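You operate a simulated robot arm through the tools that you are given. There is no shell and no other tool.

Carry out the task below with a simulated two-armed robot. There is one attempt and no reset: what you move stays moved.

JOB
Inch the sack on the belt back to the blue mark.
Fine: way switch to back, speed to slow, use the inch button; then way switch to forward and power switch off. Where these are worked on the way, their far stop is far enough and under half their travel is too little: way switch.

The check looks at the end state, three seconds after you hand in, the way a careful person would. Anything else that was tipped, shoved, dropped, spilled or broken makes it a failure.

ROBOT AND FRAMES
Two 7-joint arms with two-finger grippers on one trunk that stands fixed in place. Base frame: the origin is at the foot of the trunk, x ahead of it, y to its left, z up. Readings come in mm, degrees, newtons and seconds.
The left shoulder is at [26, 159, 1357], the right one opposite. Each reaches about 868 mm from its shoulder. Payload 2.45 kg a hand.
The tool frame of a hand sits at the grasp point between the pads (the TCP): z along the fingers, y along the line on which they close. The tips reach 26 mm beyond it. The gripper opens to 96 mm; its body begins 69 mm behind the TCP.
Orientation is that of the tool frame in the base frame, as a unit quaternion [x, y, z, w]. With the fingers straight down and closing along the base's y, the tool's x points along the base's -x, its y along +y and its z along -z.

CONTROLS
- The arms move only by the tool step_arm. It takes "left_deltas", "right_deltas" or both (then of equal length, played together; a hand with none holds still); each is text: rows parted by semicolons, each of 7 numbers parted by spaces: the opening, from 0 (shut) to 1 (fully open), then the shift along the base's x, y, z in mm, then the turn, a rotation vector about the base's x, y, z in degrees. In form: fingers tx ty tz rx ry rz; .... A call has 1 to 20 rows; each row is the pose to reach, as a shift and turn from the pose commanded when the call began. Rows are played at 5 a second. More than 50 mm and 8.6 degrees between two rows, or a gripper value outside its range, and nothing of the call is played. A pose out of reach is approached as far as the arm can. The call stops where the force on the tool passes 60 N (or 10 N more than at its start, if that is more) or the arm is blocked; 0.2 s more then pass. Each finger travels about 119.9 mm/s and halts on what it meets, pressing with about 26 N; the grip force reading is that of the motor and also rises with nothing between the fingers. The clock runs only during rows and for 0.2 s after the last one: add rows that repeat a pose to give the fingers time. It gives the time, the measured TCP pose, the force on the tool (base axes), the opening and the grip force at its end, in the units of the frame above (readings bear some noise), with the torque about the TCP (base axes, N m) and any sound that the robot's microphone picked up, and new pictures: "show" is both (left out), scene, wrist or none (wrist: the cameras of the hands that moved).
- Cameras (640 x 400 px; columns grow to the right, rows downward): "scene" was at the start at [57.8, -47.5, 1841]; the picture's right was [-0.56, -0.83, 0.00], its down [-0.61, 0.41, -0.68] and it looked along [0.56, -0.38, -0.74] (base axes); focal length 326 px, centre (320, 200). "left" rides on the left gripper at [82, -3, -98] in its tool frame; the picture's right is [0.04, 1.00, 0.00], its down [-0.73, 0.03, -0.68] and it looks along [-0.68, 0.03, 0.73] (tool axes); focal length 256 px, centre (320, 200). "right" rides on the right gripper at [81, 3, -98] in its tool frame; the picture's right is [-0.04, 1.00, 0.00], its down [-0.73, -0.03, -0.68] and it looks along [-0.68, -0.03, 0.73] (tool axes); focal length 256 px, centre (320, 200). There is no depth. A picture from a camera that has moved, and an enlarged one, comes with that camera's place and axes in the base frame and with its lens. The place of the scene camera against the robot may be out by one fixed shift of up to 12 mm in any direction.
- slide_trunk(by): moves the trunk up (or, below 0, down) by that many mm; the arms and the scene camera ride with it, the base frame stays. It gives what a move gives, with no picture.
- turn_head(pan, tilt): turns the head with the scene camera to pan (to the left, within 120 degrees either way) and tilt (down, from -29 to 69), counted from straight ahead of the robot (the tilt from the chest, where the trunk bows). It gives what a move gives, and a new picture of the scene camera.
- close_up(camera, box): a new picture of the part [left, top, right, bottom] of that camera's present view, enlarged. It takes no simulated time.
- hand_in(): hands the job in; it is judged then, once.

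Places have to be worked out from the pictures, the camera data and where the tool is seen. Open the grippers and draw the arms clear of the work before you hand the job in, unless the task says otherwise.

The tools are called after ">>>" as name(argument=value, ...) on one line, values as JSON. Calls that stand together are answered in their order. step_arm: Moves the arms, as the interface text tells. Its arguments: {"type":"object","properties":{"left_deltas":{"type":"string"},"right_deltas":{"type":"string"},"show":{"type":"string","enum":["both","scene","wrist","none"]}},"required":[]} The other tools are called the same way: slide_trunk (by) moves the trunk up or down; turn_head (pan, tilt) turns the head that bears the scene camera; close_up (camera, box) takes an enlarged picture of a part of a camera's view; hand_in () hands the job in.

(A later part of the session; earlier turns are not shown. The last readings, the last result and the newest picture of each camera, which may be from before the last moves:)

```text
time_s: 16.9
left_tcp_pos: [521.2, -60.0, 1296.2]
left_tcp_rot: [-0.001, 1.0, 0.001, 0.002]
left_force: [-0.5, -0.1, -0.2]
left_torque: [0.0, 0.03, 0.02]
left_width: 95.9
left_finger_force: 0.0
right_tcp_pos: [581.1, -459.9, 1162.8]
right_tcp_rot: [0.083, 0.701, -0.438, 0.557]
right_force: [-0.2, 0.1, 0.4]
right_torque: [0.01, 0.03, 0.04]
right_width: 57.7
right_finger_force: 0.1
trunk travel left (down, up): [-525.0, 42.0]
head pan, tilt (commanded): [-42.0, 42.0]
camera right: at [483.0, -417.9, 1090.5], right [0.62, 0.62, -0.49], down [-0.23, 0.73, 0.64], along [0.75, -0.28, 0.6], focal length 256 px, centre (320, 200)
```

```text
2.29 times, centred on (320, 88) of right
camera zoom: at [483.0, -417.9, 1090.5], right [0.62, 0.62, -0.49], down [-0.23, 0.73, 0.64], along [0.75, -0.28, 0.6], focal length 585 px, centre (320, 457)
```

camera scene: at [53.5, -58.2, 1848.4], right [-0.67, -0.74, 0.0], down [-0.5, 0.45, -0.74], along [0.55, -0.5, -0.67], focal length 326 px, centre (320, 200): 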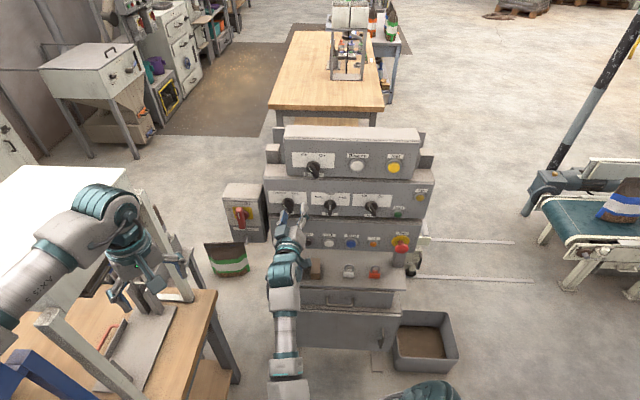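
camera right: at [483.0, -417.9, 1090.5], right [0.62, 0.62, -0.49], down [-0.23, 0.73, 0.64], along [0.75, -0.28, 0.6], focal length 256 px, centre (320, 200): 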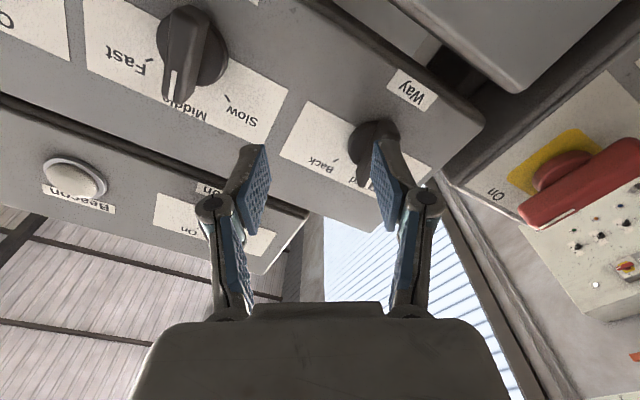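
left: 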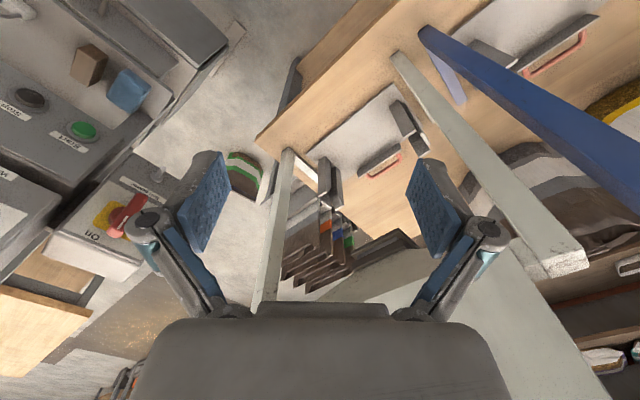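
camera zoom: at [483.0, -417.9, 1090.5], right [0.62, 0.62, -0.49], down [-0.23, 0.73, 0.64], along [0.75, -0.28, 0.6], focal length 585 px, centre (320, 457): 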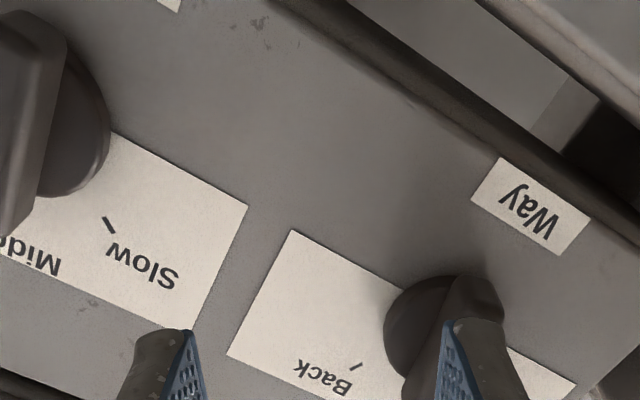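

The knob stays where I left it, about 10° left of vertical, with no spring return. I'll close the fingers and place the tips to the right of the bar's lower half.

>>> step_arm(right_deltas="0 0 0 -10 0 0 0; 0 7 -4 -20 0 0 0; 0 14 -10 -20 0 0 0; 0 21 -15 -20 0 0 0; 0 28.5 -20.7 -20 0 0 0; 0 28.5 -20.7 -20 0 0 0", show="wrist")

>>> close_up(camera="scene", box=[240, 170, 380, 270])

>>> close_up(camera="right", box=[220, 50, 460, 200])

```text
time_s: 18.3
left_tcp_pos: [522.4, -56.2, 1297.9]
left_tcp_rot: [-0.001, 1.0, -0.001, 0.002]
left_force: [-0.1, 0.0, 0.0]
left_torque: [0.0, 0.01, 0.03]
left_width: 96.0
left_finger_force: 0.1
right_tcp_pos: [611.7, -471.0, 1140.9]
right_tcp_rot: [0.084, 0.701, -0.435, 0.558]
right_force: [-0.4, -0.3, 1.2]
right_torque: [-0.03, 0.02, 0.01]
right_width: 0.2
right_finger_force: 26.1
trunk travel left (down, up): [-525.0, 42.0]
head pan, tilt (commanded): [-42.0, 42.0]
camera right: at [514.3, -431.2, 1069.9], right [0.62, 0.62, -0.48], down [-0.23, 0.73, 0.64], along [0.75, -0.28, 0.6], focal length 256 px, centre (320, 200)
```

right: 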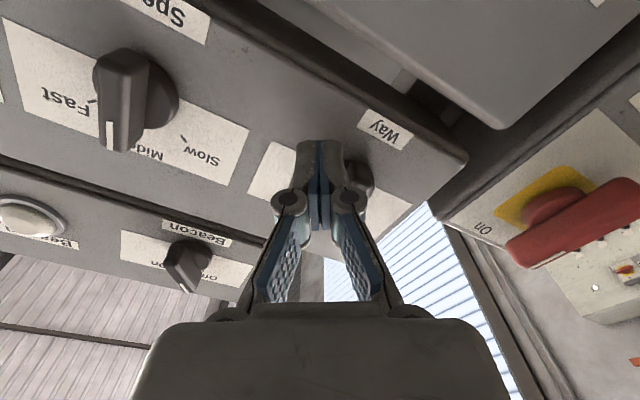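

```text
4.00 times, centred on (310, 220) of scene
camera zoom: at [53.9, -55.8, 1848.5], right [-0.67, -0.74, 0.0], down [-0.5, 0.45, -0.74], along [0.55, -0.5, -0.67], focal length 1304 px, centre (360, 120)
```

zoom: 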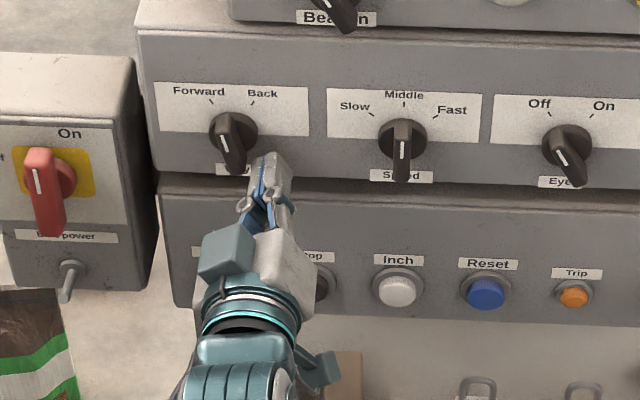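

```text
2.67 times, centred on (340, 125) of right
camera zoom: at [514.3, -431.2, 1069.9], right [0.62, 0.62, -0.48], down [-0.23, 0.73, 0.64], along [0.75, -0.28, 0.6], focal length 683 px, centre (267, 400)
```

zoom: 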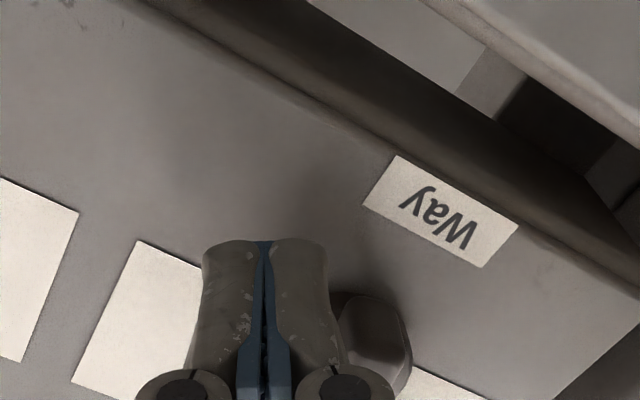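

The tips are just right of the bar's lower half and slightly shallow. I'll go 5 mm deeper, then push left in small steps.

>>> step_arm(right_deltas="0 3.5 -3.5 0 0 0 0; 0 5.6 -1.4 0 0 0 0; 0 7.7 0.7 0 0 0 0; 0 9.8 2.8 0 0 0 0; 0 11.9 4.9 0 0 0 0; 0 14 7 0 0 0 0; 0 14 7 0 0 0 0", show="wrist")

>>> close_up(camera="scene", box=[240, 170, 380, 270])

>>> close_up(camera="right", box=[220, 50, 460, 200])

```text
time_s: 19.9
left_tcp_pos: [523.0, -58.4, 1297.4]
left_tcp_rot: [-0.001, 1.0, -0.001, 0.002]
left_force: [0.3, 0.2, 0.2]
left_torque: [0.0, -0.04, 0.02]
left_width: 96.0
left_finger_force: 0.0
right_tcp_pos: [624.0, -466.2, 1141.0]
right_tcp_rot: [0.084, 0.702, -0.435, 0.558]
right_force: [-0.9, -1.1, -1.3]
right_torque: [0.02, 0.04, 0.02]
right_width: 0.1
right_finger_force: 25.1
trunk travel left (down, up): [-525.0, 42.0]
head pan, tilt (commanded): [-42.0, 42.0]
camera right: at [528.1, -425.3, 1068.9], right [0.62, 0.62, -0.48], down [-0.23, 0.73, 0.64], along [0.75, -0.28, 0.6], focal length 256 px, centre (320, 200)
```

right: 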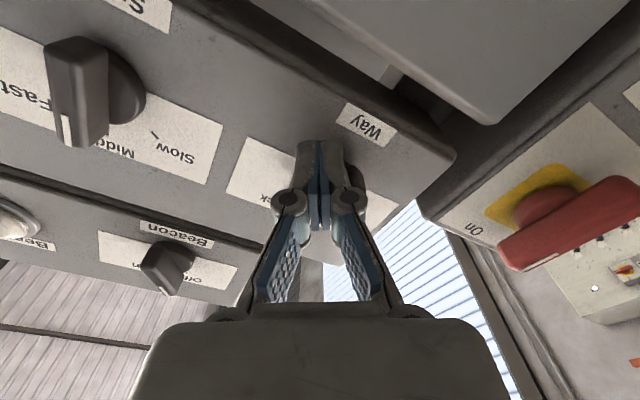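

```text
4.00 times, centred on (310, 220) of scene
camera zoom: at [53.9, -58.7, 1848.4], right [-0.67, -0.74, 0.0], down [-0.5, 0.45, -0.74], along [0.55, -0.5, -0.67], focal length 1304 px, centre (360, 120)
```

zoom: 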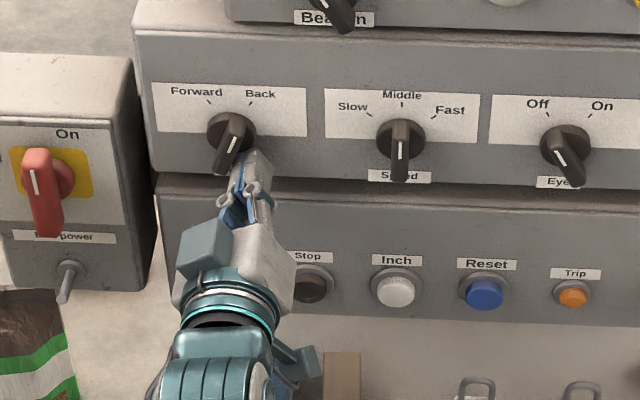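

```text
2.67 times, centred on (340, 125) of right
camera zoom: at [528.1, -425.3, 1068.9], right [0.62, 0.62, -0.48], down [-0.23, 0.73, 0.64], along [0.75, -0.28, 0.6], focal length 683 px, centre (267, 400)
```

zoom: 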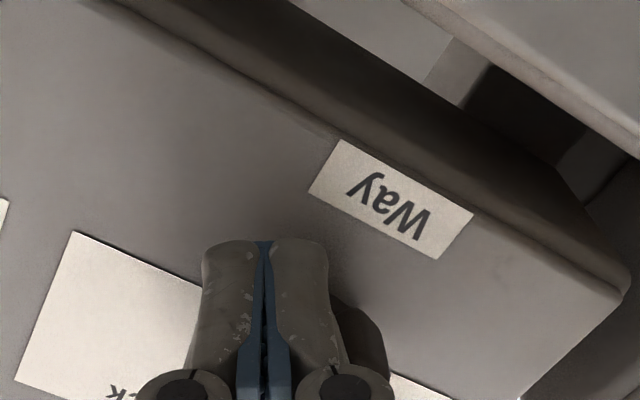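

The Way knob snapped over to Back and there is no load on the tips. I'll back away and line up in front of the Speed knob with the fingers rolled to its vertical bar.

>>> step_arm(right_deltas="0 -11 10 0 0 0 0; 0 -32 31 0 0 0 0; 0 -50 10 5 0 0 0; 0.6 -70 -12 10 5.6 -5.4 0; 0.6 -85 -30 15 11.2 -10.8 0; 0.6 -105 -53 19 16.7 -16.1 0; 0.6 -105 -53 19 22.3 -21.5 0; 0.6 -105 -53 19 22.3 -21.5 0", show="wrist")

>>> close_up(camera="scene", box=[240, 170, 380, 270])

>>> close_up(camera="right", box=[180, 40, 460, 215])

```text
time_s: 21.7
left_tcp_pos: [521.9, -56.4, 1297.0]
left_tcp_rot: [-0.002, 1.0, -0.001, 0.001]
left_force: [0.5, 0.4, 0.6]
left_torque: [0.0, -0.01, -0.01]
left_width: 95.9
left_finger_force: 0.1
right_tcp_pos: [519.3, -518.6, 1160.2]
right_tcp_rot: [0.269, 0.656, -0.268, 0.652]
right_force: [-1.1, 0.0, -0.6]
right_torque: [0.0, 0.01, -0.02]
right_width: 57.6
right_finger_force: 0.1
trunk travel left (down, up): [-525.0, 42.0]
head pan, tilt (commanded): [-42.0, 42.0]
camera right: at [453.2, -447.0, 1079.3], right [0.7, 0.71, 0.04], down [-0.5, 0.45, 0.74], along [0.51, -0.54, 0.67], focal length 256 px, centre (320, 200)
```

right: 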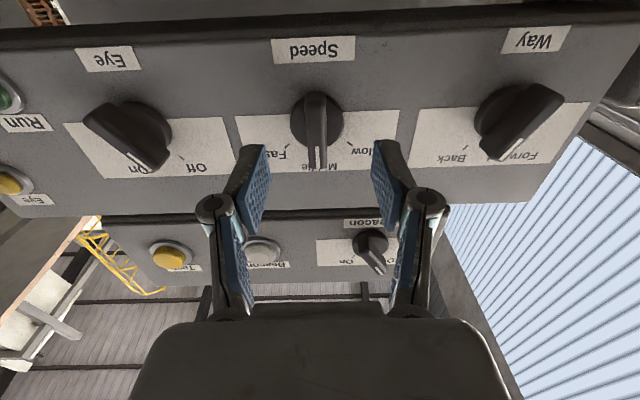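

```text
4.00 times, centred on (310, 220) of scene
camera zoom: at [53.7, -57.0, 1848.5], right [-0.67, -0.74, 0.0], down [-0.5, 0.45, -0.74], along [0.55, -0.5, -0.67], focal length 1304 px, centre (360, 120)
```

zoom: 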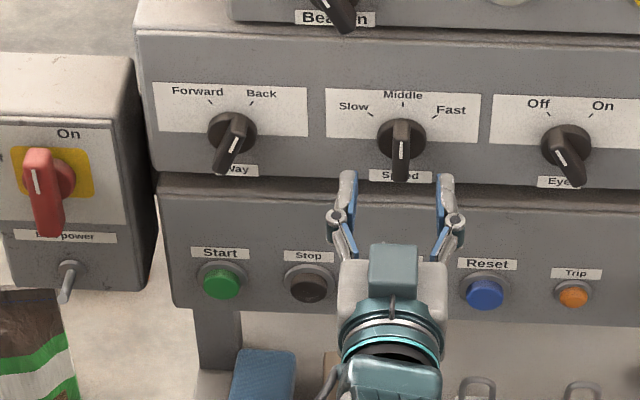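

```text
2.29 times, centred on (320, 128) of right
camera zoom: at [453.2, -447.0, 1079.3], right [0.7, 0.71, 0.04], down [-0.5, 0.45, 0.74], along [0.51, -0.54, 0.67], focal length 585 px, centre (320, 366)
```

zoom: 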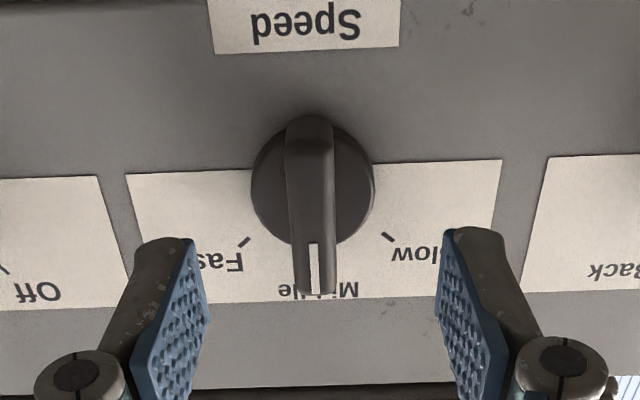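

The Speed bar is centred between the fingers and works out to (571,-571,1160). I'll advance 43 mm and grip it.

>>> step_arm(right_deltas="0.6 10 -10 0 0 0 0; 0.6 20 -20 0 0 0 0; 0.6 27 -27 0 0 0 0; 0.6 30.5 -30.5 0 0 0 0; 0.6 30.5 -30.5 0 0 0 0; 0.3 30.5 -30.5 0 0 0 0; 0 30.5 -30.5 0 0 0 0; 0 30.5 -30.5 0 0 0 0", show="wrist")

>>> close_up(camera="scene", box=[240, 170, 380, 270])

```text
time_s: 23.5
left_tcp_pos: [521.8, -57.5, 1296.5]
left_tcp_rot: [0.0, 1.0, 0.001, 0.002]
left_force: [1.0, 1.0, 0.0]
left_torque: [0.01, 0.01, 0.05]
left_width: 96.0
left_finger_force: 0.1
right_tcp_pos: [550.8, -550.3, 1160.8]
right_tcp_rot: [0.27, 0.656, -0.269, 0.651]
right_force: [-2.3, -1.7, -0.4]
right_torque: [-0.01, -0.03, -0.15]
right_width: 35.3
right_finger_force: 45.0
trunk travel left (down, up): [-525.0, 42.0]
head pan, tilt (commanded): [-42.0, 42.0]
camera right: at [482.4, -479.0, 1078.5], right [0.7, 0.71, 0.04], down [-0.5, 0.45, 0.74], along [0.51, -0.54, 0.67], focal length 256 px, centre (320, 200)
```

right: 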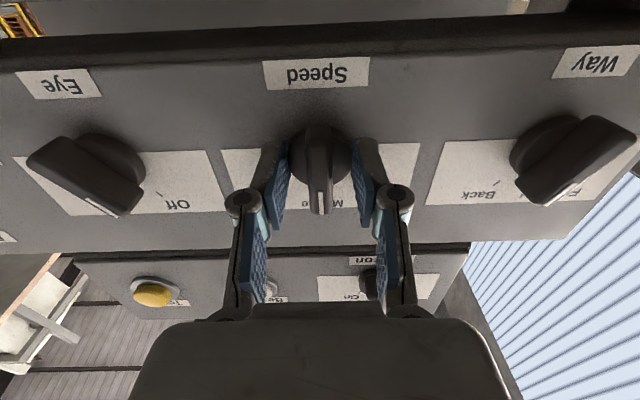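

```text
4.00 times, centred on (310, 220) of scene
camera zoom: at [52.7, -59.4, 1848.4], right [-0.67, -0.74, 0.0], down [-0.5, 0.45, -0.74], along [0.55, -0.5, -0.67], focal length 1304 px, centre (360, 120)
```

zoom: 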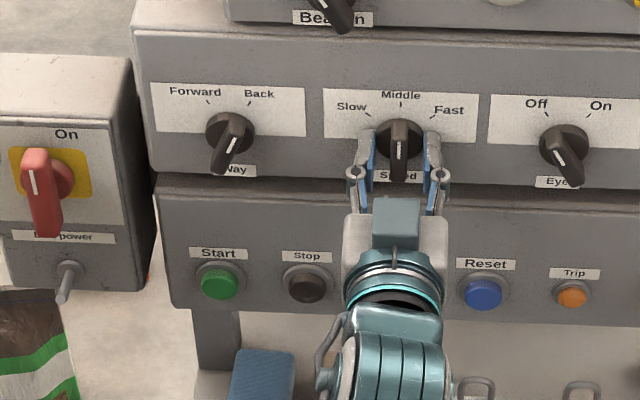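

The fingers stopped at 35 mm, so they have closed on the knob's disc. I'll open, back out 7 mm and close on the bar.

>>> step_arm(right_deltas="0.6 0 0 0 0 0 0; 0.6 0 0 0 0 0 0; 0.6 -5 5 0 0 0 0; 0.6 -5 5 0 0 0 0; 0.3 -5 5 0 0 0 0; 0 -5 5 0 0 0 0; 0 -5 5 0 0 0 0", show="wrist")

>>> close_up(camera="right", box=[220, 50, 460, 200])

```text
time_s: 25.1
left_tcp_pos: [522.5, -58.2, 1297.5]
left_tcp_rot: [-0.001, 1.0, 0.0, 0.002]
left_force: [0.2, 0.5, -0.3]
left_torque: [0.01, 0.01, 0.0]
left_width: 96.1
left_finger_force: 0.1
right_tcp_pos: [546.0, -545.3, 1159.7]
right_tcp_rot: [0.269, 0.657, -0.268, 0.651]
right_force: [-1.3, -1.5, -2.4]
right_torque: [-0.12, -0.1, -0.05]
right_width: 12.9
right_finger_force: 38.9
trunk travel left (down, up): [-525.0, 42.0]
head pan, tilt (commanded): [-42.0, 42.0]
camera right: at [477.1, -473.8, 1078.3], right [0.7, 0.71, 0.04], down [-0.5, 0.45, 0.74], along [0.51, -0.54, 0.67], focal length 256 px, centre (320, 200)
```

right: 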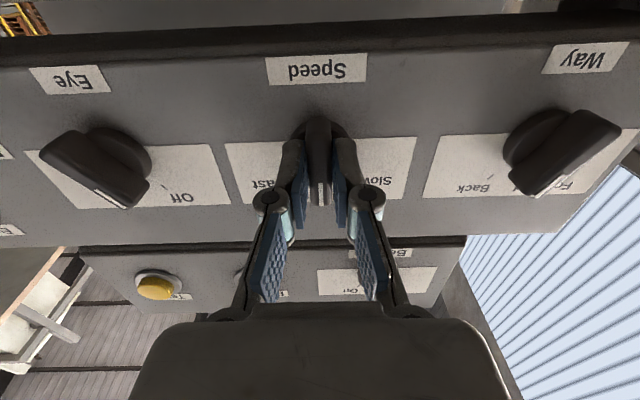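

```text
2.67 times, centred on (340, 125) of right
camera zoom: at [477.1, -473.8, 1078.3], right [0.7, 0.71, 0.04], down [-0.5, 0.45, 0.74], along [0.51, -0.54, 0.67], focal length 683 px, centre (267, 400)
```

zoom: 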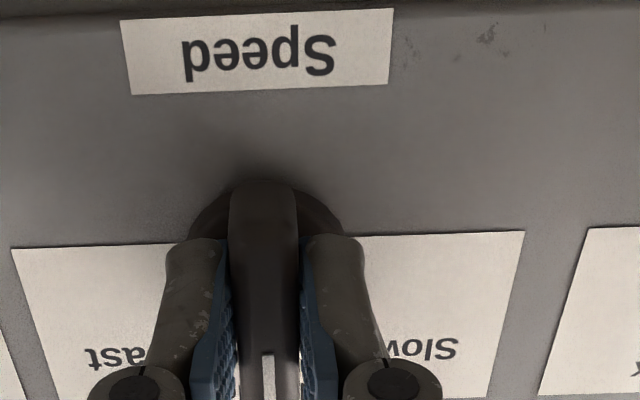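

The bar is gripped now (12.9 mm). I'll turn it counter-clockwise about 48° toward Slow.

>>> step_arm(right_deltas="0 0 0 0 -5.7 5.7 0; 0 0 0 0 -11.4 11.4 0; 0 0 0 0 -17.1 17.1 0; 0 0 0 0 -22.8 22.8 0; 0 0 0 0 -28.5 28.5 0; 0 0 0 0 -34 34 0; 0 0 0 0 -34 34 0", show="wrist")

>>> close_up(camera="scene", box=[240, 170, 380, 270])

```text
time_s: 26.7
left_tcp_pos: [521.9, -59.1, 1297.0]
left_tcp_rot: [-0.001, 1.0, 0.0, 0.001]
left_force: [0.3, -1.0, 0.6]
left_torque: [0.0, 0.04, 0.0]
left_width: 95.9
left_finger_force: 0.1
right_tcp_pos: [544.9, -545.6, 1159.5]
right_tcp_rot: [-0.019, 0.71, -0.512, 0.483]
right_force: [-7.9, -2.2, -3.7]
right_torque: [0.43, 0.46, -0.76]
right_width: 13.0
right_finger_force: 39.9
trunk travel left (down, up): [-525.0, 42.0]
head pan, tilt (commanded): [-42.0, 42.0]
camera right: at [433.3, -517.6, 1103.8], right [0.49, 0.49, -0.72], down [-0.1, 0.85, 0.52], along [0.87, -0.18, 0.46], focal length 256 px, centre (320, 200)
```

right: 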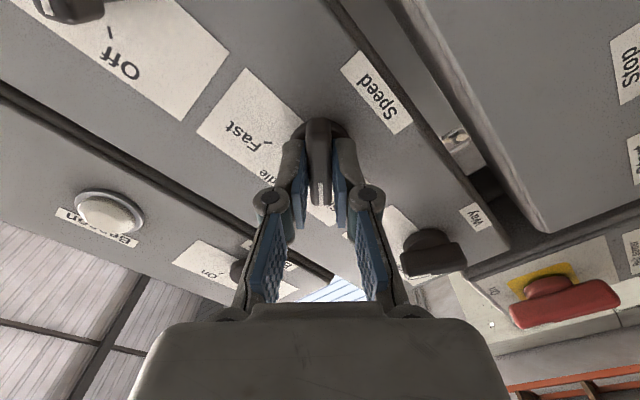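

```text
4.00 times, centred on (310, 220) of scene
camera zoom: at [51.2, -61.2, 1848.4], right [-0.67, -0.74, 0.0], down [-0.5, 0.45, -0.74], along [0.55, -0.5, -0.67], focal length 1304 px, centre (360, 120)
```

zoom: 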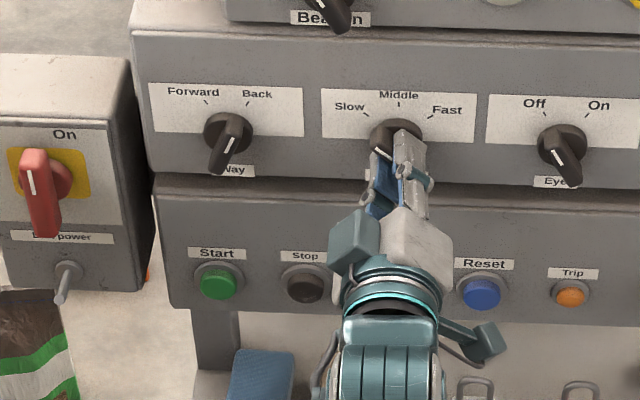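

The hand rolled 48° with almost no torque about the knob axis. I'll release, back away and check where the pointer ended up.

>>> step_arm(right_deltas="0.6 0 0 0 0 0 0; 0.6 0 0 0 0 0 0; 0.6 -15 15 0 0 0 0; 0.6 -30 30 0 0 0 0; 0.6 -50 45 -10 5.7 -5.7 0; 0.6 -60 50 -40 11.4 -11.4 0; 0.6 -60 50 -70 17.1 -17.1 0; 0.6 -60 50 -100 22.8 -22.8 0; 0.6 -60 50 -130 28.5 -28.5 0; 0.6 -60 50 -150 34 -34 0; 0.6 -60 50 -175 34 -34 0; 0.6 -60 50 -175 34 -34 0", show="both")

>>> close_up(camera="scene", box=[260, 170, 380, 250])

>>> close_up(camera="right", box=[180, 0, 460, 175])

```text
time_s: 29.3
left_tcp_pos: [521.9, -57.7, 1296.1]
left_tcp_rot: [-0.001, 1.0, 0.0, 0.002]
left_force: [-0.2, 0.5, -0.8]
left_torque: [0.01, -0.02, -0.03]
left_width: 96.3
left_finger_force: 0.0
right_tcp_pos: [488.4, -488.9, 985.4]
right_tcp_rot: [0.27, 0.656, -0.272, 0.65]
right_force: [-0.3, 0.0, 0.0]
right_torque: [0.0, 0.0, 0.01]
right_width: 57.7
right_finger_force: 0.2
right hand out of reach, approached as far as the arm can: row 11, 12
trunk travel left (down, up): [-525.0, 42.0]
head pan, tilt (commanded): [-42.0, 42.0]
camera scene: at [52.3, -57.9, 1848.5], right [-0.67, -0.74, 0.0], down [-0.5, 0.45, -0.74], along [0.55, -0.5, -0.67], focal length 326 px, centre (320, 200)
camera right: at [420.6, -418.3, 905.0], right [0.71, 0.7, 0.03], down [-0.49, 0.46, 0.74], along [0.5, -0.54, 0.67], focal length 256 px, centre (320, 200)
```

scene: 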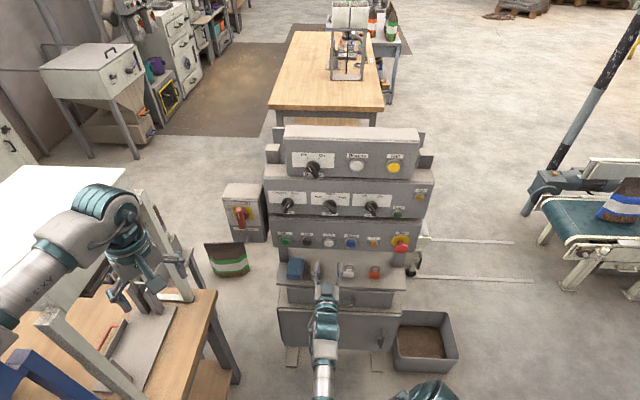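
right: 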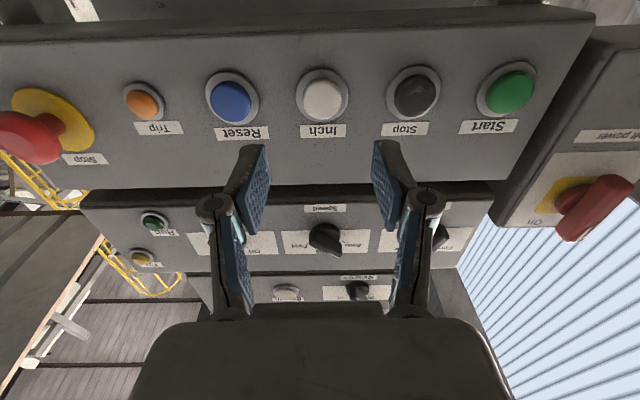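

```text
5.00 times, centred on (320, 210) of scene
camera zoom: at [52.3, -57.9, 1848.5], right [-0.67, -0.74, 0.0], down [-0.5, 0.45, -0.74], along [0.55, -0.5, -0.67], focal length 1630 px, centre (320, 150)
```

zoom: 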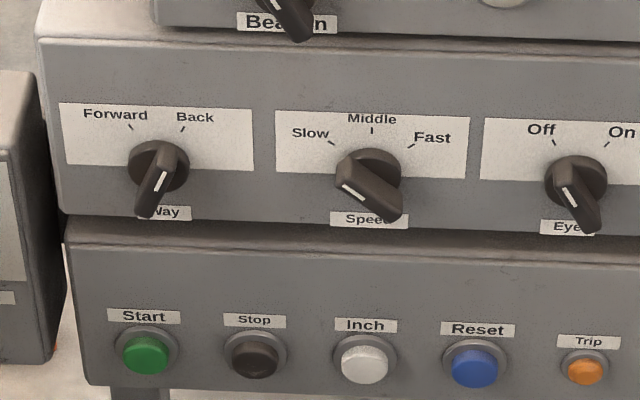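

```text
2.29 times, centred on (320, 88) of right
camera zoom: at [420.6, -418.3, 905.0], right [0.71, 0.7, 0.03], down [-0.49, 0.46, 0.74], along [0.5, -0.54, 0.67], focal length 585 px, centre (320, 457)
```

zoom: 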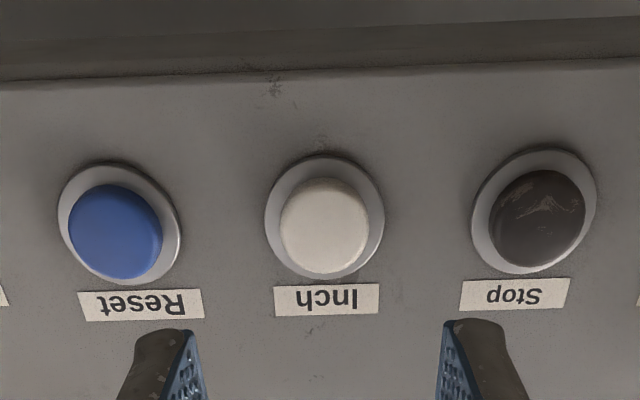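

Way now reads Back and Speed reads Slow. The Inch button is straight ahead of the fingers at about (575,-575,986), so I'll close the fingers and move to just short of it.

>>> step_arm(right_deltas="0 10 -10 0 0 0 0; 0 22 -22 0 0 0 0; 0 34 -34 1 0 0 0; 0 44 -44 1 0 0 0; 0 50 -50 1 0 0 0; 0 50 -50 1 0 0 0", show="wrist")

>>> close_up(camera="right", box=[200, 60, 440, 210])

>>> close_up(camera="scene", box=[260, 190, 380, 270])

```text
time_s: 30.7
left_tcp_pos: [521.8, -57.2, 1295.9]
left_tcp_rot: [0.0, 1.0, 0.0, 0.002]
left_force: [-0.1, 0.0, -0.4]
left_torque: [0.05, -0.03, 0.01]
left_width: 95.8
left_finger_force: 0.0
right_tcp_pos: [540.5, -539.9, 986.4]
right_tcp_rot: [0.27, 0.656, -0.27, 0.651]
right_force: [-0.1, 0.1, 0.2]
right_torque: [0.0, 0.02, 0.05]
right_width: 0.0
right_finger_force: 26.1
trunk travel left (down, up): [-525.0, 42.0]
head pan, tilt (commanded): [-42.0, 42.0]
camera right: at [471.9, -468.8, 905.4], right [0.71, 0.71, 0.04], down [-0.5, 0.46, 0.74], along [0.51, -0.54, 0.67], focal length 256 px, centre (320, 200)
```

right: 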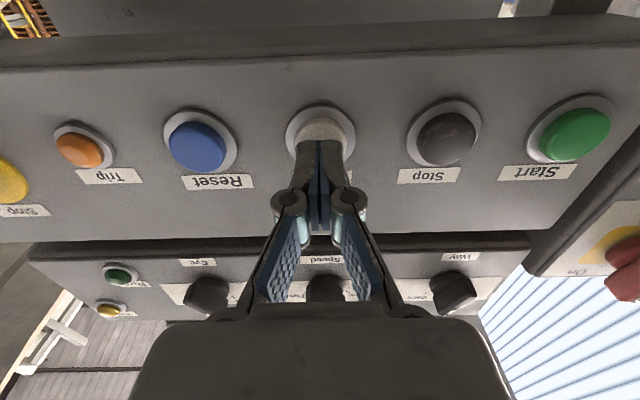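

```text
2.67 times, centred on (320, 135) of right
camera zoom: at [471.9, -468.8, 905.4], right [0.71, 0.71, 0.04], down [-0.5, 0.46, 0.74], along [0.51, -0.54, 0.67], focal length 683 px, centre (320, 373)
```

zoom: 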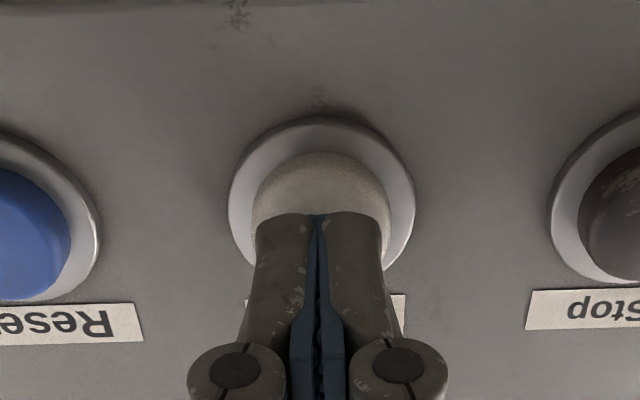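

```text
5.00 times, centred on (320, 230) of scene
camera zoom: at [52.9, -58.7, 1848.4], right [-0.67, -0.74, 0.0], down [-0.5, 0.45, -0.74], along [0.55, -0.5, -0.67], focal length 1630 px, centre (320, 50)
```

zoom: 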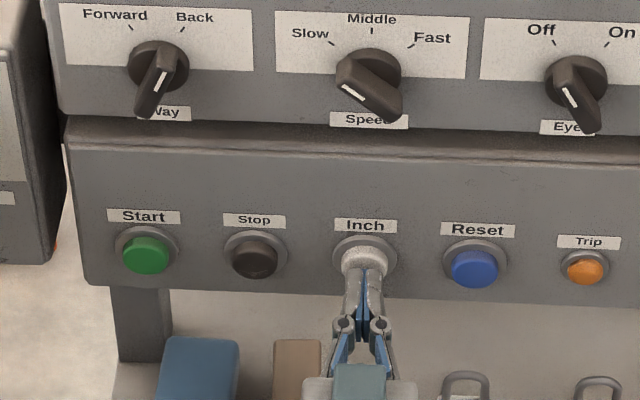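

The tips are centred on the Inch cap and a few mm short of it. I'll turn the head to watch the belt before pressing.

>>> turn_head(pan=-84, tilt=27)

>>> close_up(camera="scene", box=[280, 140, 480, 260])

```text
time_s: 31.8
left_tcp_pos: [522.0, -57.7, 1296.8]
left_tcp_rot: [-0.001, 1.0, 0.0, 0.001]
left_force: [-0.2, 0.2, 0.1]
left_torque: [0.01, -0.02, 0.01]
left_width: 96.0
left_finger_force: 0.1
right_tcp_pos: [539.8, -540.0, 986.8]
right_tcp_rot: [0.269, 0.657, -0.27, 0.651]
right_force: [-0.4, 0.4, 1.2]
right_torque: [-0.01, -0.01, 0.0]
right_width: 0.0
right_finger_force: 26.3
trunk travel left (down, up): [-525.0, 42.0]
head pan, tilt (commanded): [-84.0, 27.0]
camera scene: at [0.8, -93.7, 1871.6], right [-0.99, -0.11, 0.0], down [-0.05, 0.45, -0.89], along [0.09, -0.89, -0.46], focal length 326 px, centre (320, 200)
```

scene: 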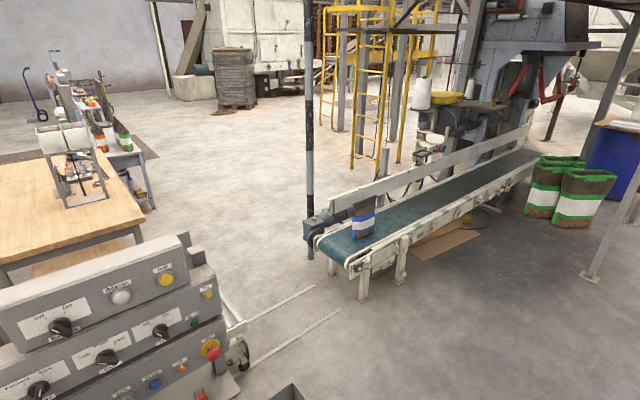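

```text
3.20 times, centred on (380, 200) of scene
camera zoom: at [0.8, -93.7, 1871.6], right [-0.99, -0.11, 0.0], down [-0.05, 0.45, -0.89], along [0.09, -0.89, -0.46], focal length 1044 px, centre (128, 200)
```

zoom: 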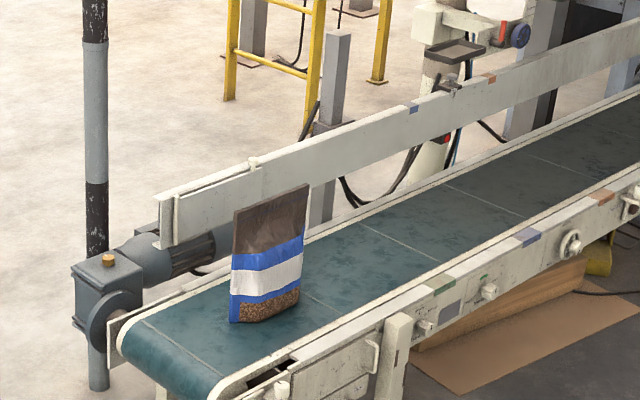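

The sack's base centre is at about (266,311) in this view. The blue mark lies on the near rail at (527,238) and the far fence at (413,108), so the target for the base centre is about (472,213). I'll push forward gently in small steps to feel the button.

>>> step_arm(right_deltas="0 1.4 -1.4 0 0 0 0; 0 2.8 -2.8 0 0 0 0; 0 4.2 -4.2 0 0 0 0", show="both")

>>> close_up(camera="scene", box=[280, 140, 480, 260])

>>> close_up(camera="right", box=[200, 60, 440, 210])

```text
time_s: 32.6
left_tcp_pos: [522.1, -56.8, 1296.9]
left_tcp_rot: [0.0, 1.0, 0.0, 0.0]
left_force: [-1.0, 0.0, 0.1]
left_torque: [-0.04, 0.02, 0.05]
left_width: 96.0
left_finger_force: 0.1
right_tcp_pos: [543.5, -544.6, 985.6]
right_tcp_rot: [0.269, 0.656, -0.269, 0.651]
right_force: [-0.6, 1.0, 0.2]
right_torque: [-0.01, 0.04, 0.04]
right_width: 0.0
right_finger_force: 26.2
trunk travel left (down, up): [-525.0, 42.0]
head pan, tilt (commanded): [-84.0, 27.0]
camera scene: at [0.7, -93.8, 1871.6], right [-0.99, -0.1, 0.0], down [-0.05, 0.45, -0.89], along [0.09, -0.89, -0.46], focal length 326 px, centre (320, 200)
camera right: at [475.9, -473.1, 905.2], right [0.71, 0.71, 0.04], down [-0.5, 0.46, 0.74], along [0.51, -0.54, 0.67], focal length 256 px, centre (320, 200)
```

scene: 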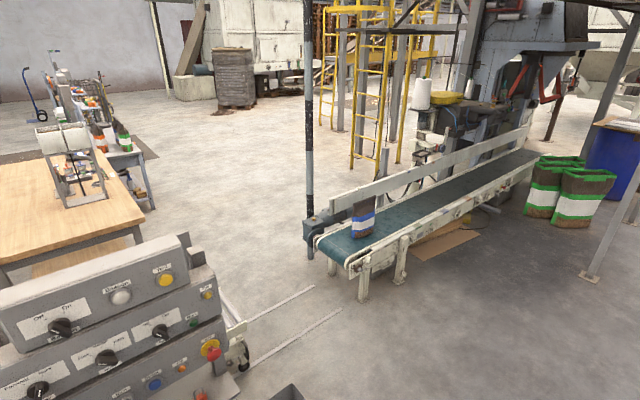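
right: 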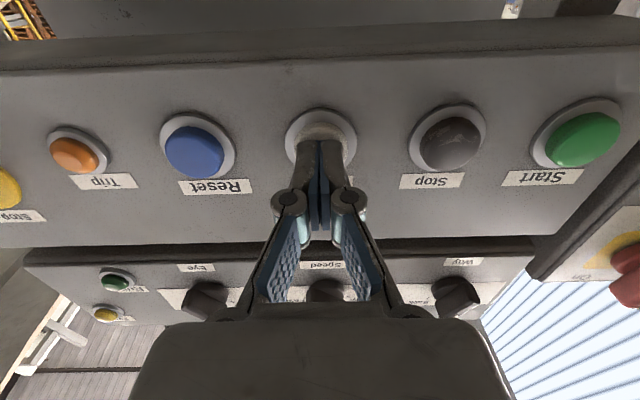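

```text
3.20 times, centred on (380, 200) of scene
camera zoom: at [0.7, -93.8, 1871.6], right [-0.99, -0.1, 0.0], down [-0.05, 0.45, -0.89], along [0.09, -0.89, -0.46], focal length 1044 px, centre (128, 200)
```

zoom: 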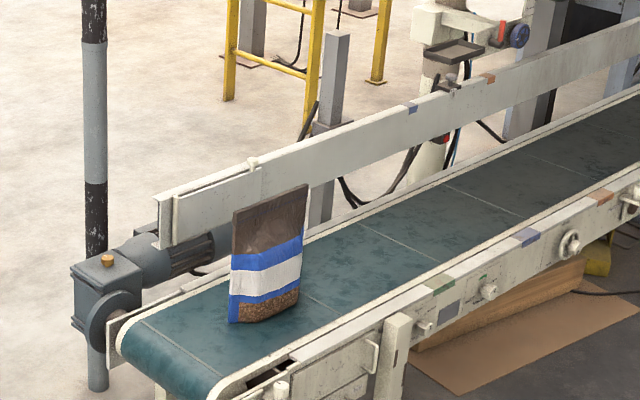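

```text
2.67 times, centred on (320, 135) of right
camera zoom: at [475.9, -473.1, 905.2], right [0.71, 0.71, 0.04], down [-0.5, 0.46, 0.74], along [0.51, -0.54, 0.67], focal length 683 px, centre (320, 373)
```

zoom: 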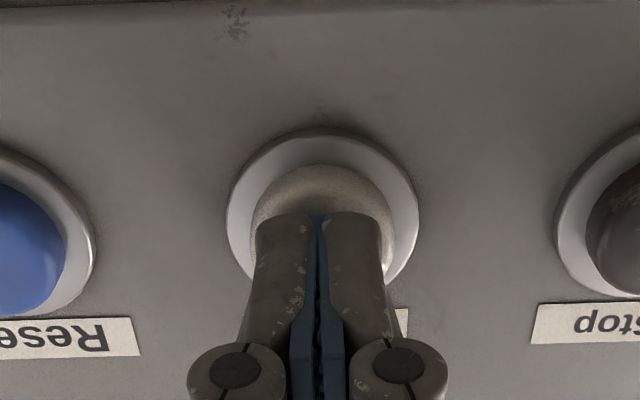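

No contact yet and the sack hasn't moved. I'll continue forward in 2 mm steps.

>>> step_arm(right_deltas="0 1.4 -1.4 0 0 0 0; 0 2.8 -2.8 0 0 0 0; 0 4.2 -4.2 0 0 0 0", show="both")

>>> close_up(camera="scene", box=[280, 140, 480, 260])

```text
time_s: 33.4
left_tcp_pos: [522.8, -56.5, 1296.3]
left_tcp_rot: [-0.001, 1.0, 0.0, 0.001]
left_force: [-0.2, 0.4, -0.6]
left_torque: [0.03, -0.01, 0.0]
left_width: 95.9
left_finger_force: 0.1
right_tcp_pos: [545.5, -548.3, 985.8]
right_tcp_rot: [0.27, 0.656, -0.27, 0.651]
right_force: [-1.7, 1.2, -0.3]
right_torque: [-0.02, -0.05, -0.02]
right_width: 5.8
right_finger_force: 28.6
trunk travel left (down, up): [-525.0, 42.0]
head pan, tilt (commanded): [-84.0, 27.0]
heard: click
camera scene: at [-0.1, -93.2, 1871.7], right [-0.99, -0.1, 0.0], down [-0.05, 0.45, -0.89], along [0.09, -0.89, -0.46], focal length 326 px, centre (320, 200)
camera right: at [479.6, -477.4, 905.7], right [0.7, 0.71, 0.04], down [-0.5, 0.46, 0.74], along [0.51, -0.54, 0.67], focal length 256 px, centre (320, 200)
```

scene: 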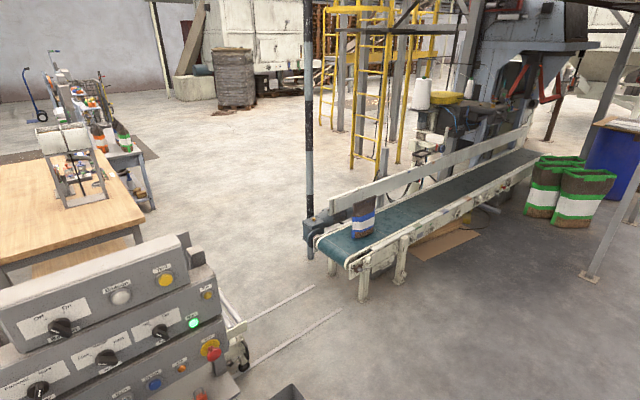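
right: 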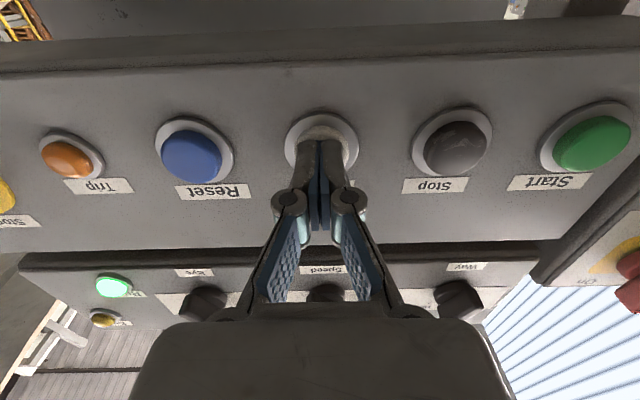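

```text
3.20 times, centred on (380, 200) of scene
camera zoom: at [-0.1, -93.2, 1871.7], right [-0.99, -0.1, 0.0], down [-0.05, 0.45, -0.89], along [0.09, -0.89, -0.46], focal length 1044 px, centre (128, 200)
```

zoom: 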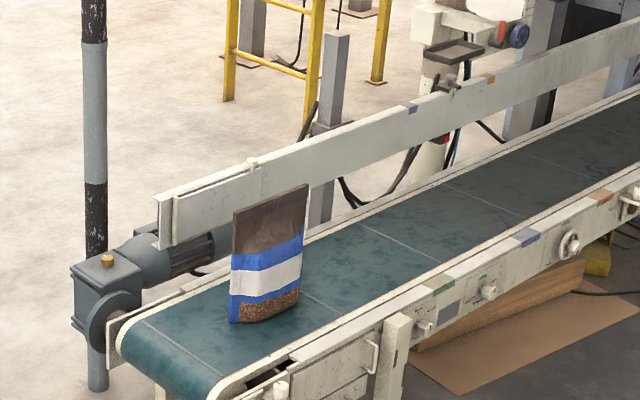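

A click was heard and the Run lamp lit, so the Inch button is down. I'll hold it briefly and measure how fast the sack moves.

>>> step_arm(right_deltas="0 0 0 0 0 0 0; 0 0 0 0 0 0 0", show="scene")

>>> close_up(camera="scene", box=[280, 140, 480, 260])

```text
time_s: 34.0
left_tcp_pos: [522.4, -56.9, 1295.6]
left_tcp_rot: [-0.001, 1.0, -0.001, 0.002]
left_force: [-0.3, 0.4, 0.7]
left_torque: [-0.01, 0.0, 0.01]
left_width: 96.2
left_finger_force: 0.0
right_tcp_pos: [546.8, -547.9, 985.8]
right_tcp_rot: [0.27, 0.656, -0.27, 0.651]
right_force: [-1.5, 1.3, -0.2]
right_torque: [0.02, -0.02, 0.03]
right_width: 6.1
right_finger_force: 28.4
trunk travel left (down, up): [-525.0, 42.0]
head pan, tilt (commanded): [-84.0, 27.0]
camera scene: at [0.1, -93.2, 1871.7], right [-0.99, -0.1, 0.0], down [-0.05, 0.45, -0.89], along [0.09, -0.89, -0.46], focal length 326 px, centre (320, 200)
```

scene: 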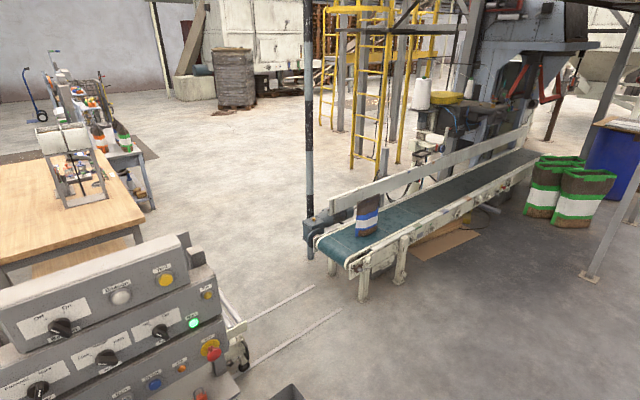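

```text
3.20 times, centred on (380, 200) of scene
camera zoom: at [0.1, -93.2, 1871.7], right [-0.99, -0.1, 0.0], down [-0.05, 0.45, -0.89], along [0.09, -0.89, -0.46], focal length 1044 px, centre (128, 200)
```

zoom: 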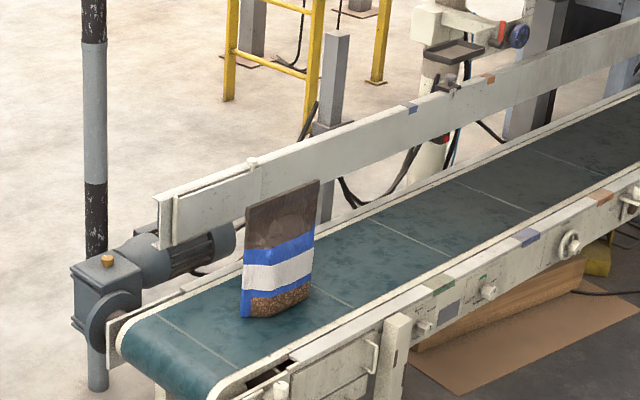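

The sack moves the right way at about 20 px per second. I'll hold for 3 s more and check again.

>>> step_arm(right_deltas="0 0 0 0 0 0 0; 0 0 0 0 0 0 0; 0 0 0 0 0 0 0; 0 0 0 0 0 0 0; 0 0 0 0 0 0 0; 0 0 0 0 0 0 0; 0 0 0 0 0 0 0; 0 0 0 0 0 0 0; 0 0 0 0 0 0 0; 0 0 0 0 0 0 0; 0 0 0 0 0 0 0; 0 0 0 0 0 0 0; 0 0 0 0 0 0 0; 0 0 0 0 0 0 0", show="none")

>>> close_up(camera="scene", box=[280, 140, 480, 260])

```text
time_s: 37.0
left_tcp_pos: [522.0, -56.9, 1296.8]
left_tcp_rot: [-0.001, 1.0, 0.0, 0.002]
left_force: [-0.4, 0.8, -0.2]
left_torque: [-0.03, 0.01, -0.02]
left_width: 96.0
left_finger_force: 0.0
right_tcp_pos: [547.2, -547.5, 985.8]
right_tcp_rot: [0.27, 0.655, -0.271, 0.651]
right_force: [-0.6, 2.1, -0.2]
right_torque: [-0.01, 0.0, 0.0]
right_width: 6.1
right_finger_force: 28.6
trunk travel left (down, up): [-525.0, 42.0]
head pan, tilt (commanded): [-84.0, 27.0]
```

```text
3.20 times, centred on (380, 200) of scene
camera zoom: at [0.1, -93.0, 1871.7], right [-0.99, -0.1, 0.0], down [-0.05, 0.45, -0.89], along [0.09, -0.89, -0.46], focal length 1044 px, centre (128, 200)
```

zoom: 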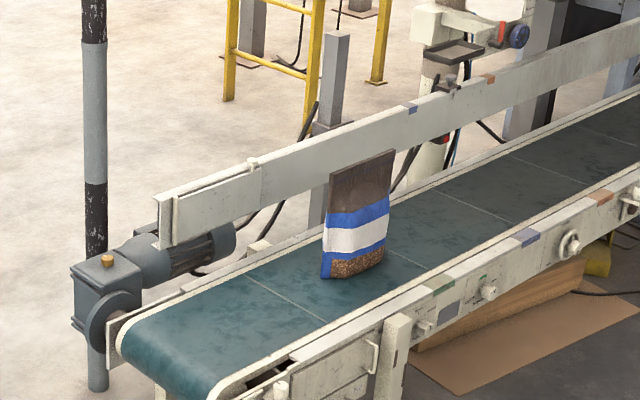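

The sack is now at about (354,268) and moving about 25 px per second, with roughly 118 px left. I'll hold for 3 s more.

>>> step_arm(right_deltas="0 0 0 0 0 0 0; 0 0 0 0 0 0 0; 0 0 0 0 0 0 0; 0 0 0 0 0 0 0; 0 0 0 0 0 0 0; 0 0 0 0 0 0 0; 0 0 0 0 0 0 0; 0 0 0 0 0 0 0; 0 0 0 0 0 0 0; 0 0 0 0 0 0 0; 0 0 0 0 0 0 0; 0 0 0 0 0 0 0; 0 0 0 0 0 0 0; 0 0 0 0 0 0 0", show="none")

>>> close_up(camera="scene", box=[340, 140, 500, 240])

```text
time_s: 40.0
left_tcp_pos: [522.5, -57.4, 1296.9]
left_tcp_rot: [-0.001, 1.0, 0.001, 0.002]
left_force: [0.1, -0.5, 0.0]
left_torque: [0.02, 0.01, -0.02]
left_width: 95.9
left_finger_force: 0.0
right_tcp_pos: [547.5, -549.0, 987.1]
right_tcp_rot: [0.27, 0.656, -0.27, 0.651]
right_force: [-1.7, 1.6, -0.6]
right_torque: [0.0, 0.04, -0.05]
right_width: 5.7
right_finger_force: 28.3
trunk travel left (down, up): [-525.0, 42.0]
head pan, tilt (commanded): [-84.0, 27.0]
```

```text
4.00 times, centred on (420, 190) of scene
camera zoom: at [0.1, -92.8, 1871.7], right [-0.99, -0.1, 0.0], down [-0.05, 0.45, -0.89], along [0.09, -0.89, -0.46], focal length 1304 px, centre (-80, 240)
```

zoom: 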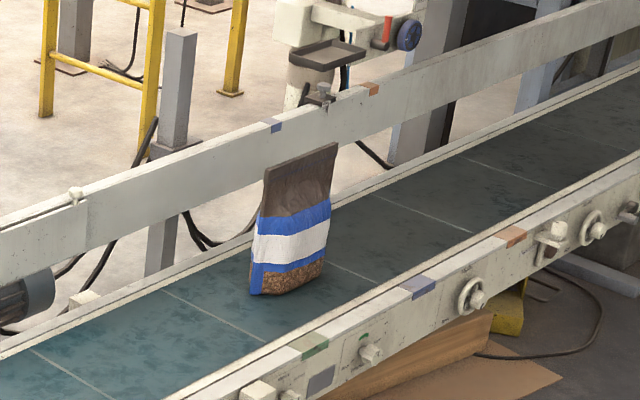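

The sack's base centre is at about (288,285) here. The line between the two blue marks crosses its path at about (347,256), so roughly 58 px remain at 27 px per second. I'll hold for 1.4 s more.

>>> step_arm(right_deltas="0 0 0 0 0 0 0; 0 0 0 0 0 0 0; 0 0 0 0 0 0 0; 0 0 0 0 0 0 0; 0 0 0 0 0 0 0; 0 0 0 0 0 0 0", show="none")

>>> close_up(camera="scene", box=[340, 140, 500, 240])

```text
time_s: 41.4
left_tcp_pos: [522.5, -58.3, 1296.8]
left_tcp_rot: [0.0, 1.0, 0.001, 0.002]
left_force: [0.1, 0.5, 0.2]
left_torque: [-0.04, -0.01, -0.01]
left_width: 96.2
left_finger_force: 0.0
right_tcp_pos: [547.4, -549.9, 986.4]
right_tcp_rot: [0.27, 0.656, -0.27, 0.651]
right_force: [-1.7, 1.7, -0.2]
right_torque: [0.0, -0.01, 0.02]
right_width: 5.9
right_finger_force: 28.6
trunk travel left (down, up): [-525.0, 42.0]
head pan, tilt (commanded): [-84.0, 27.0]
```

```text
4.00 times, centred on (420, 190) of scene
camera zoom: at [0.1, -92.8, 1871.7], right [-0.99, -0.1, 0.0], down [-0.05, 0.45, -0.89], along [0.09, -0.89, -0.46], focal length 1304 px, centre (-80, 240)
```

zoom: 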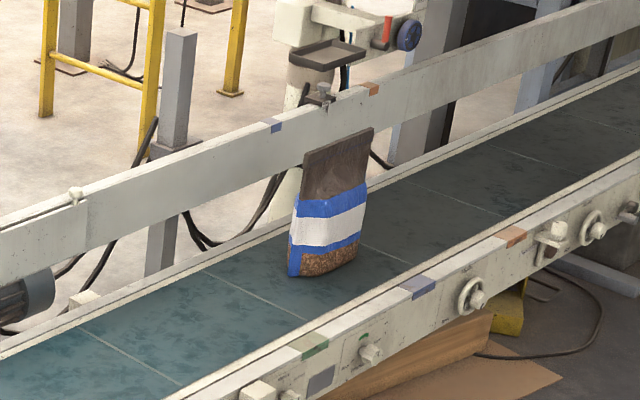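

About 22 px remain. I'll enlarge around the sack and marks to fix the stopping point before holding longer.

>>> close_up(camera="scene", box=[395, 160, 459, 220])

```text
6.67 times, centred on (427, 190) of scene
camera zoom: at [0.1, -92.8, 1871.7], right [-0.99, -0.1, 0.0], down [-0.05, 0.45, -0.89], along [0.09, -0.89, -0.46], focal length 2174 px, centre (-393, 267)
```

zoom: 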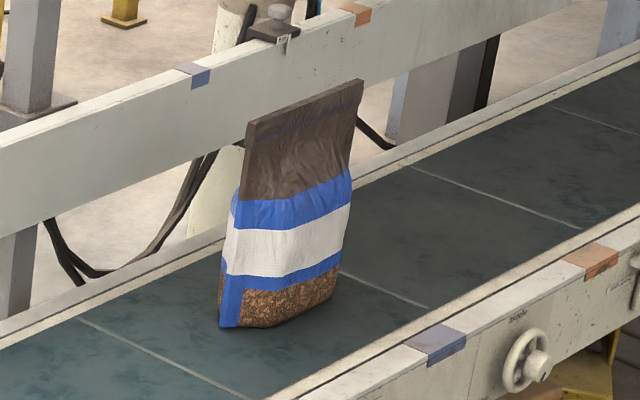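

I need a finer look at the near blue mark and the rail height relative to the belt.

>>> close_up(camera="scene", box=[420, 190, 452, 210])

>>> close_up(camera="scene", box=[406, 160, 438, 180])

>>> close_up(camera="scene", box=[310, 200, 400, 265])

```text
16.00 times, centred on (436, 200) of scene
camera zoom: at [0.1, -92.8, 1871.7], right [-0.99, -0.1, 0.0], down [-0.05, 0.45, -0.89], along [0.09, -0.89, -0.46], focal length 5218 px, centre (-1536, 200)
```

zoom: 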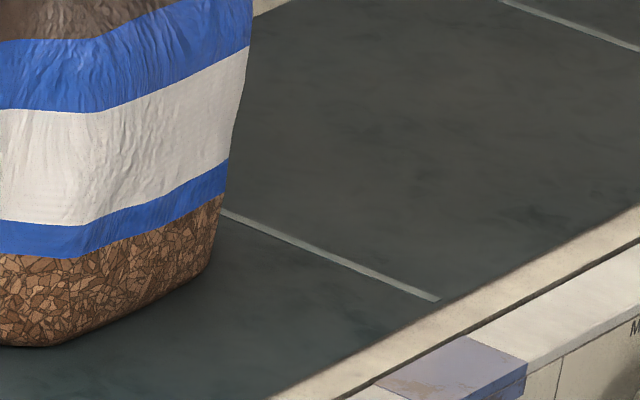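

```text
16.00 times, centred on (422, 170) of scene
camera zoom: at [0.1, -92.8, 1871.7], right [-0.99, -0.1, 0.0], down [-0.05, 0.45, -0.89], along [0.09, -0.89, -0.46], focal length 5218 px, centre (-1312, 680)
```

zoom: 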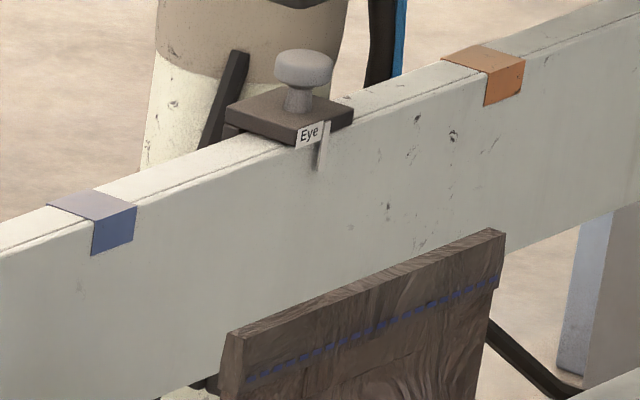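

```text
6.15 times, centred on (355, 232) of scene
camera zoom: at [0.1, -92.8, 1871.7], right [-0.99, -0.1, 0.0], down [-0.05, 0.45, -0.89], along [0.09, -0.89, -0.46], focal length 2007 px, centre (105, 0)
```

zoom: 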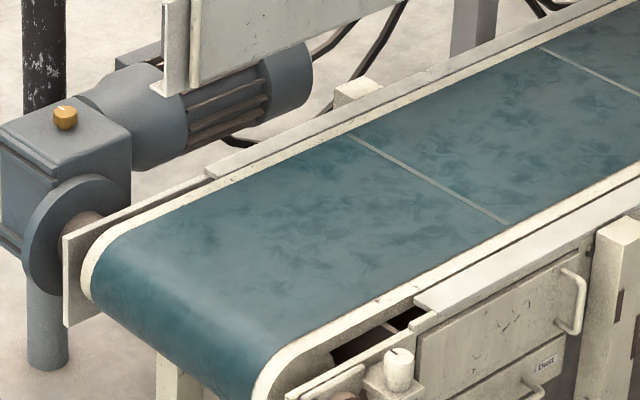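

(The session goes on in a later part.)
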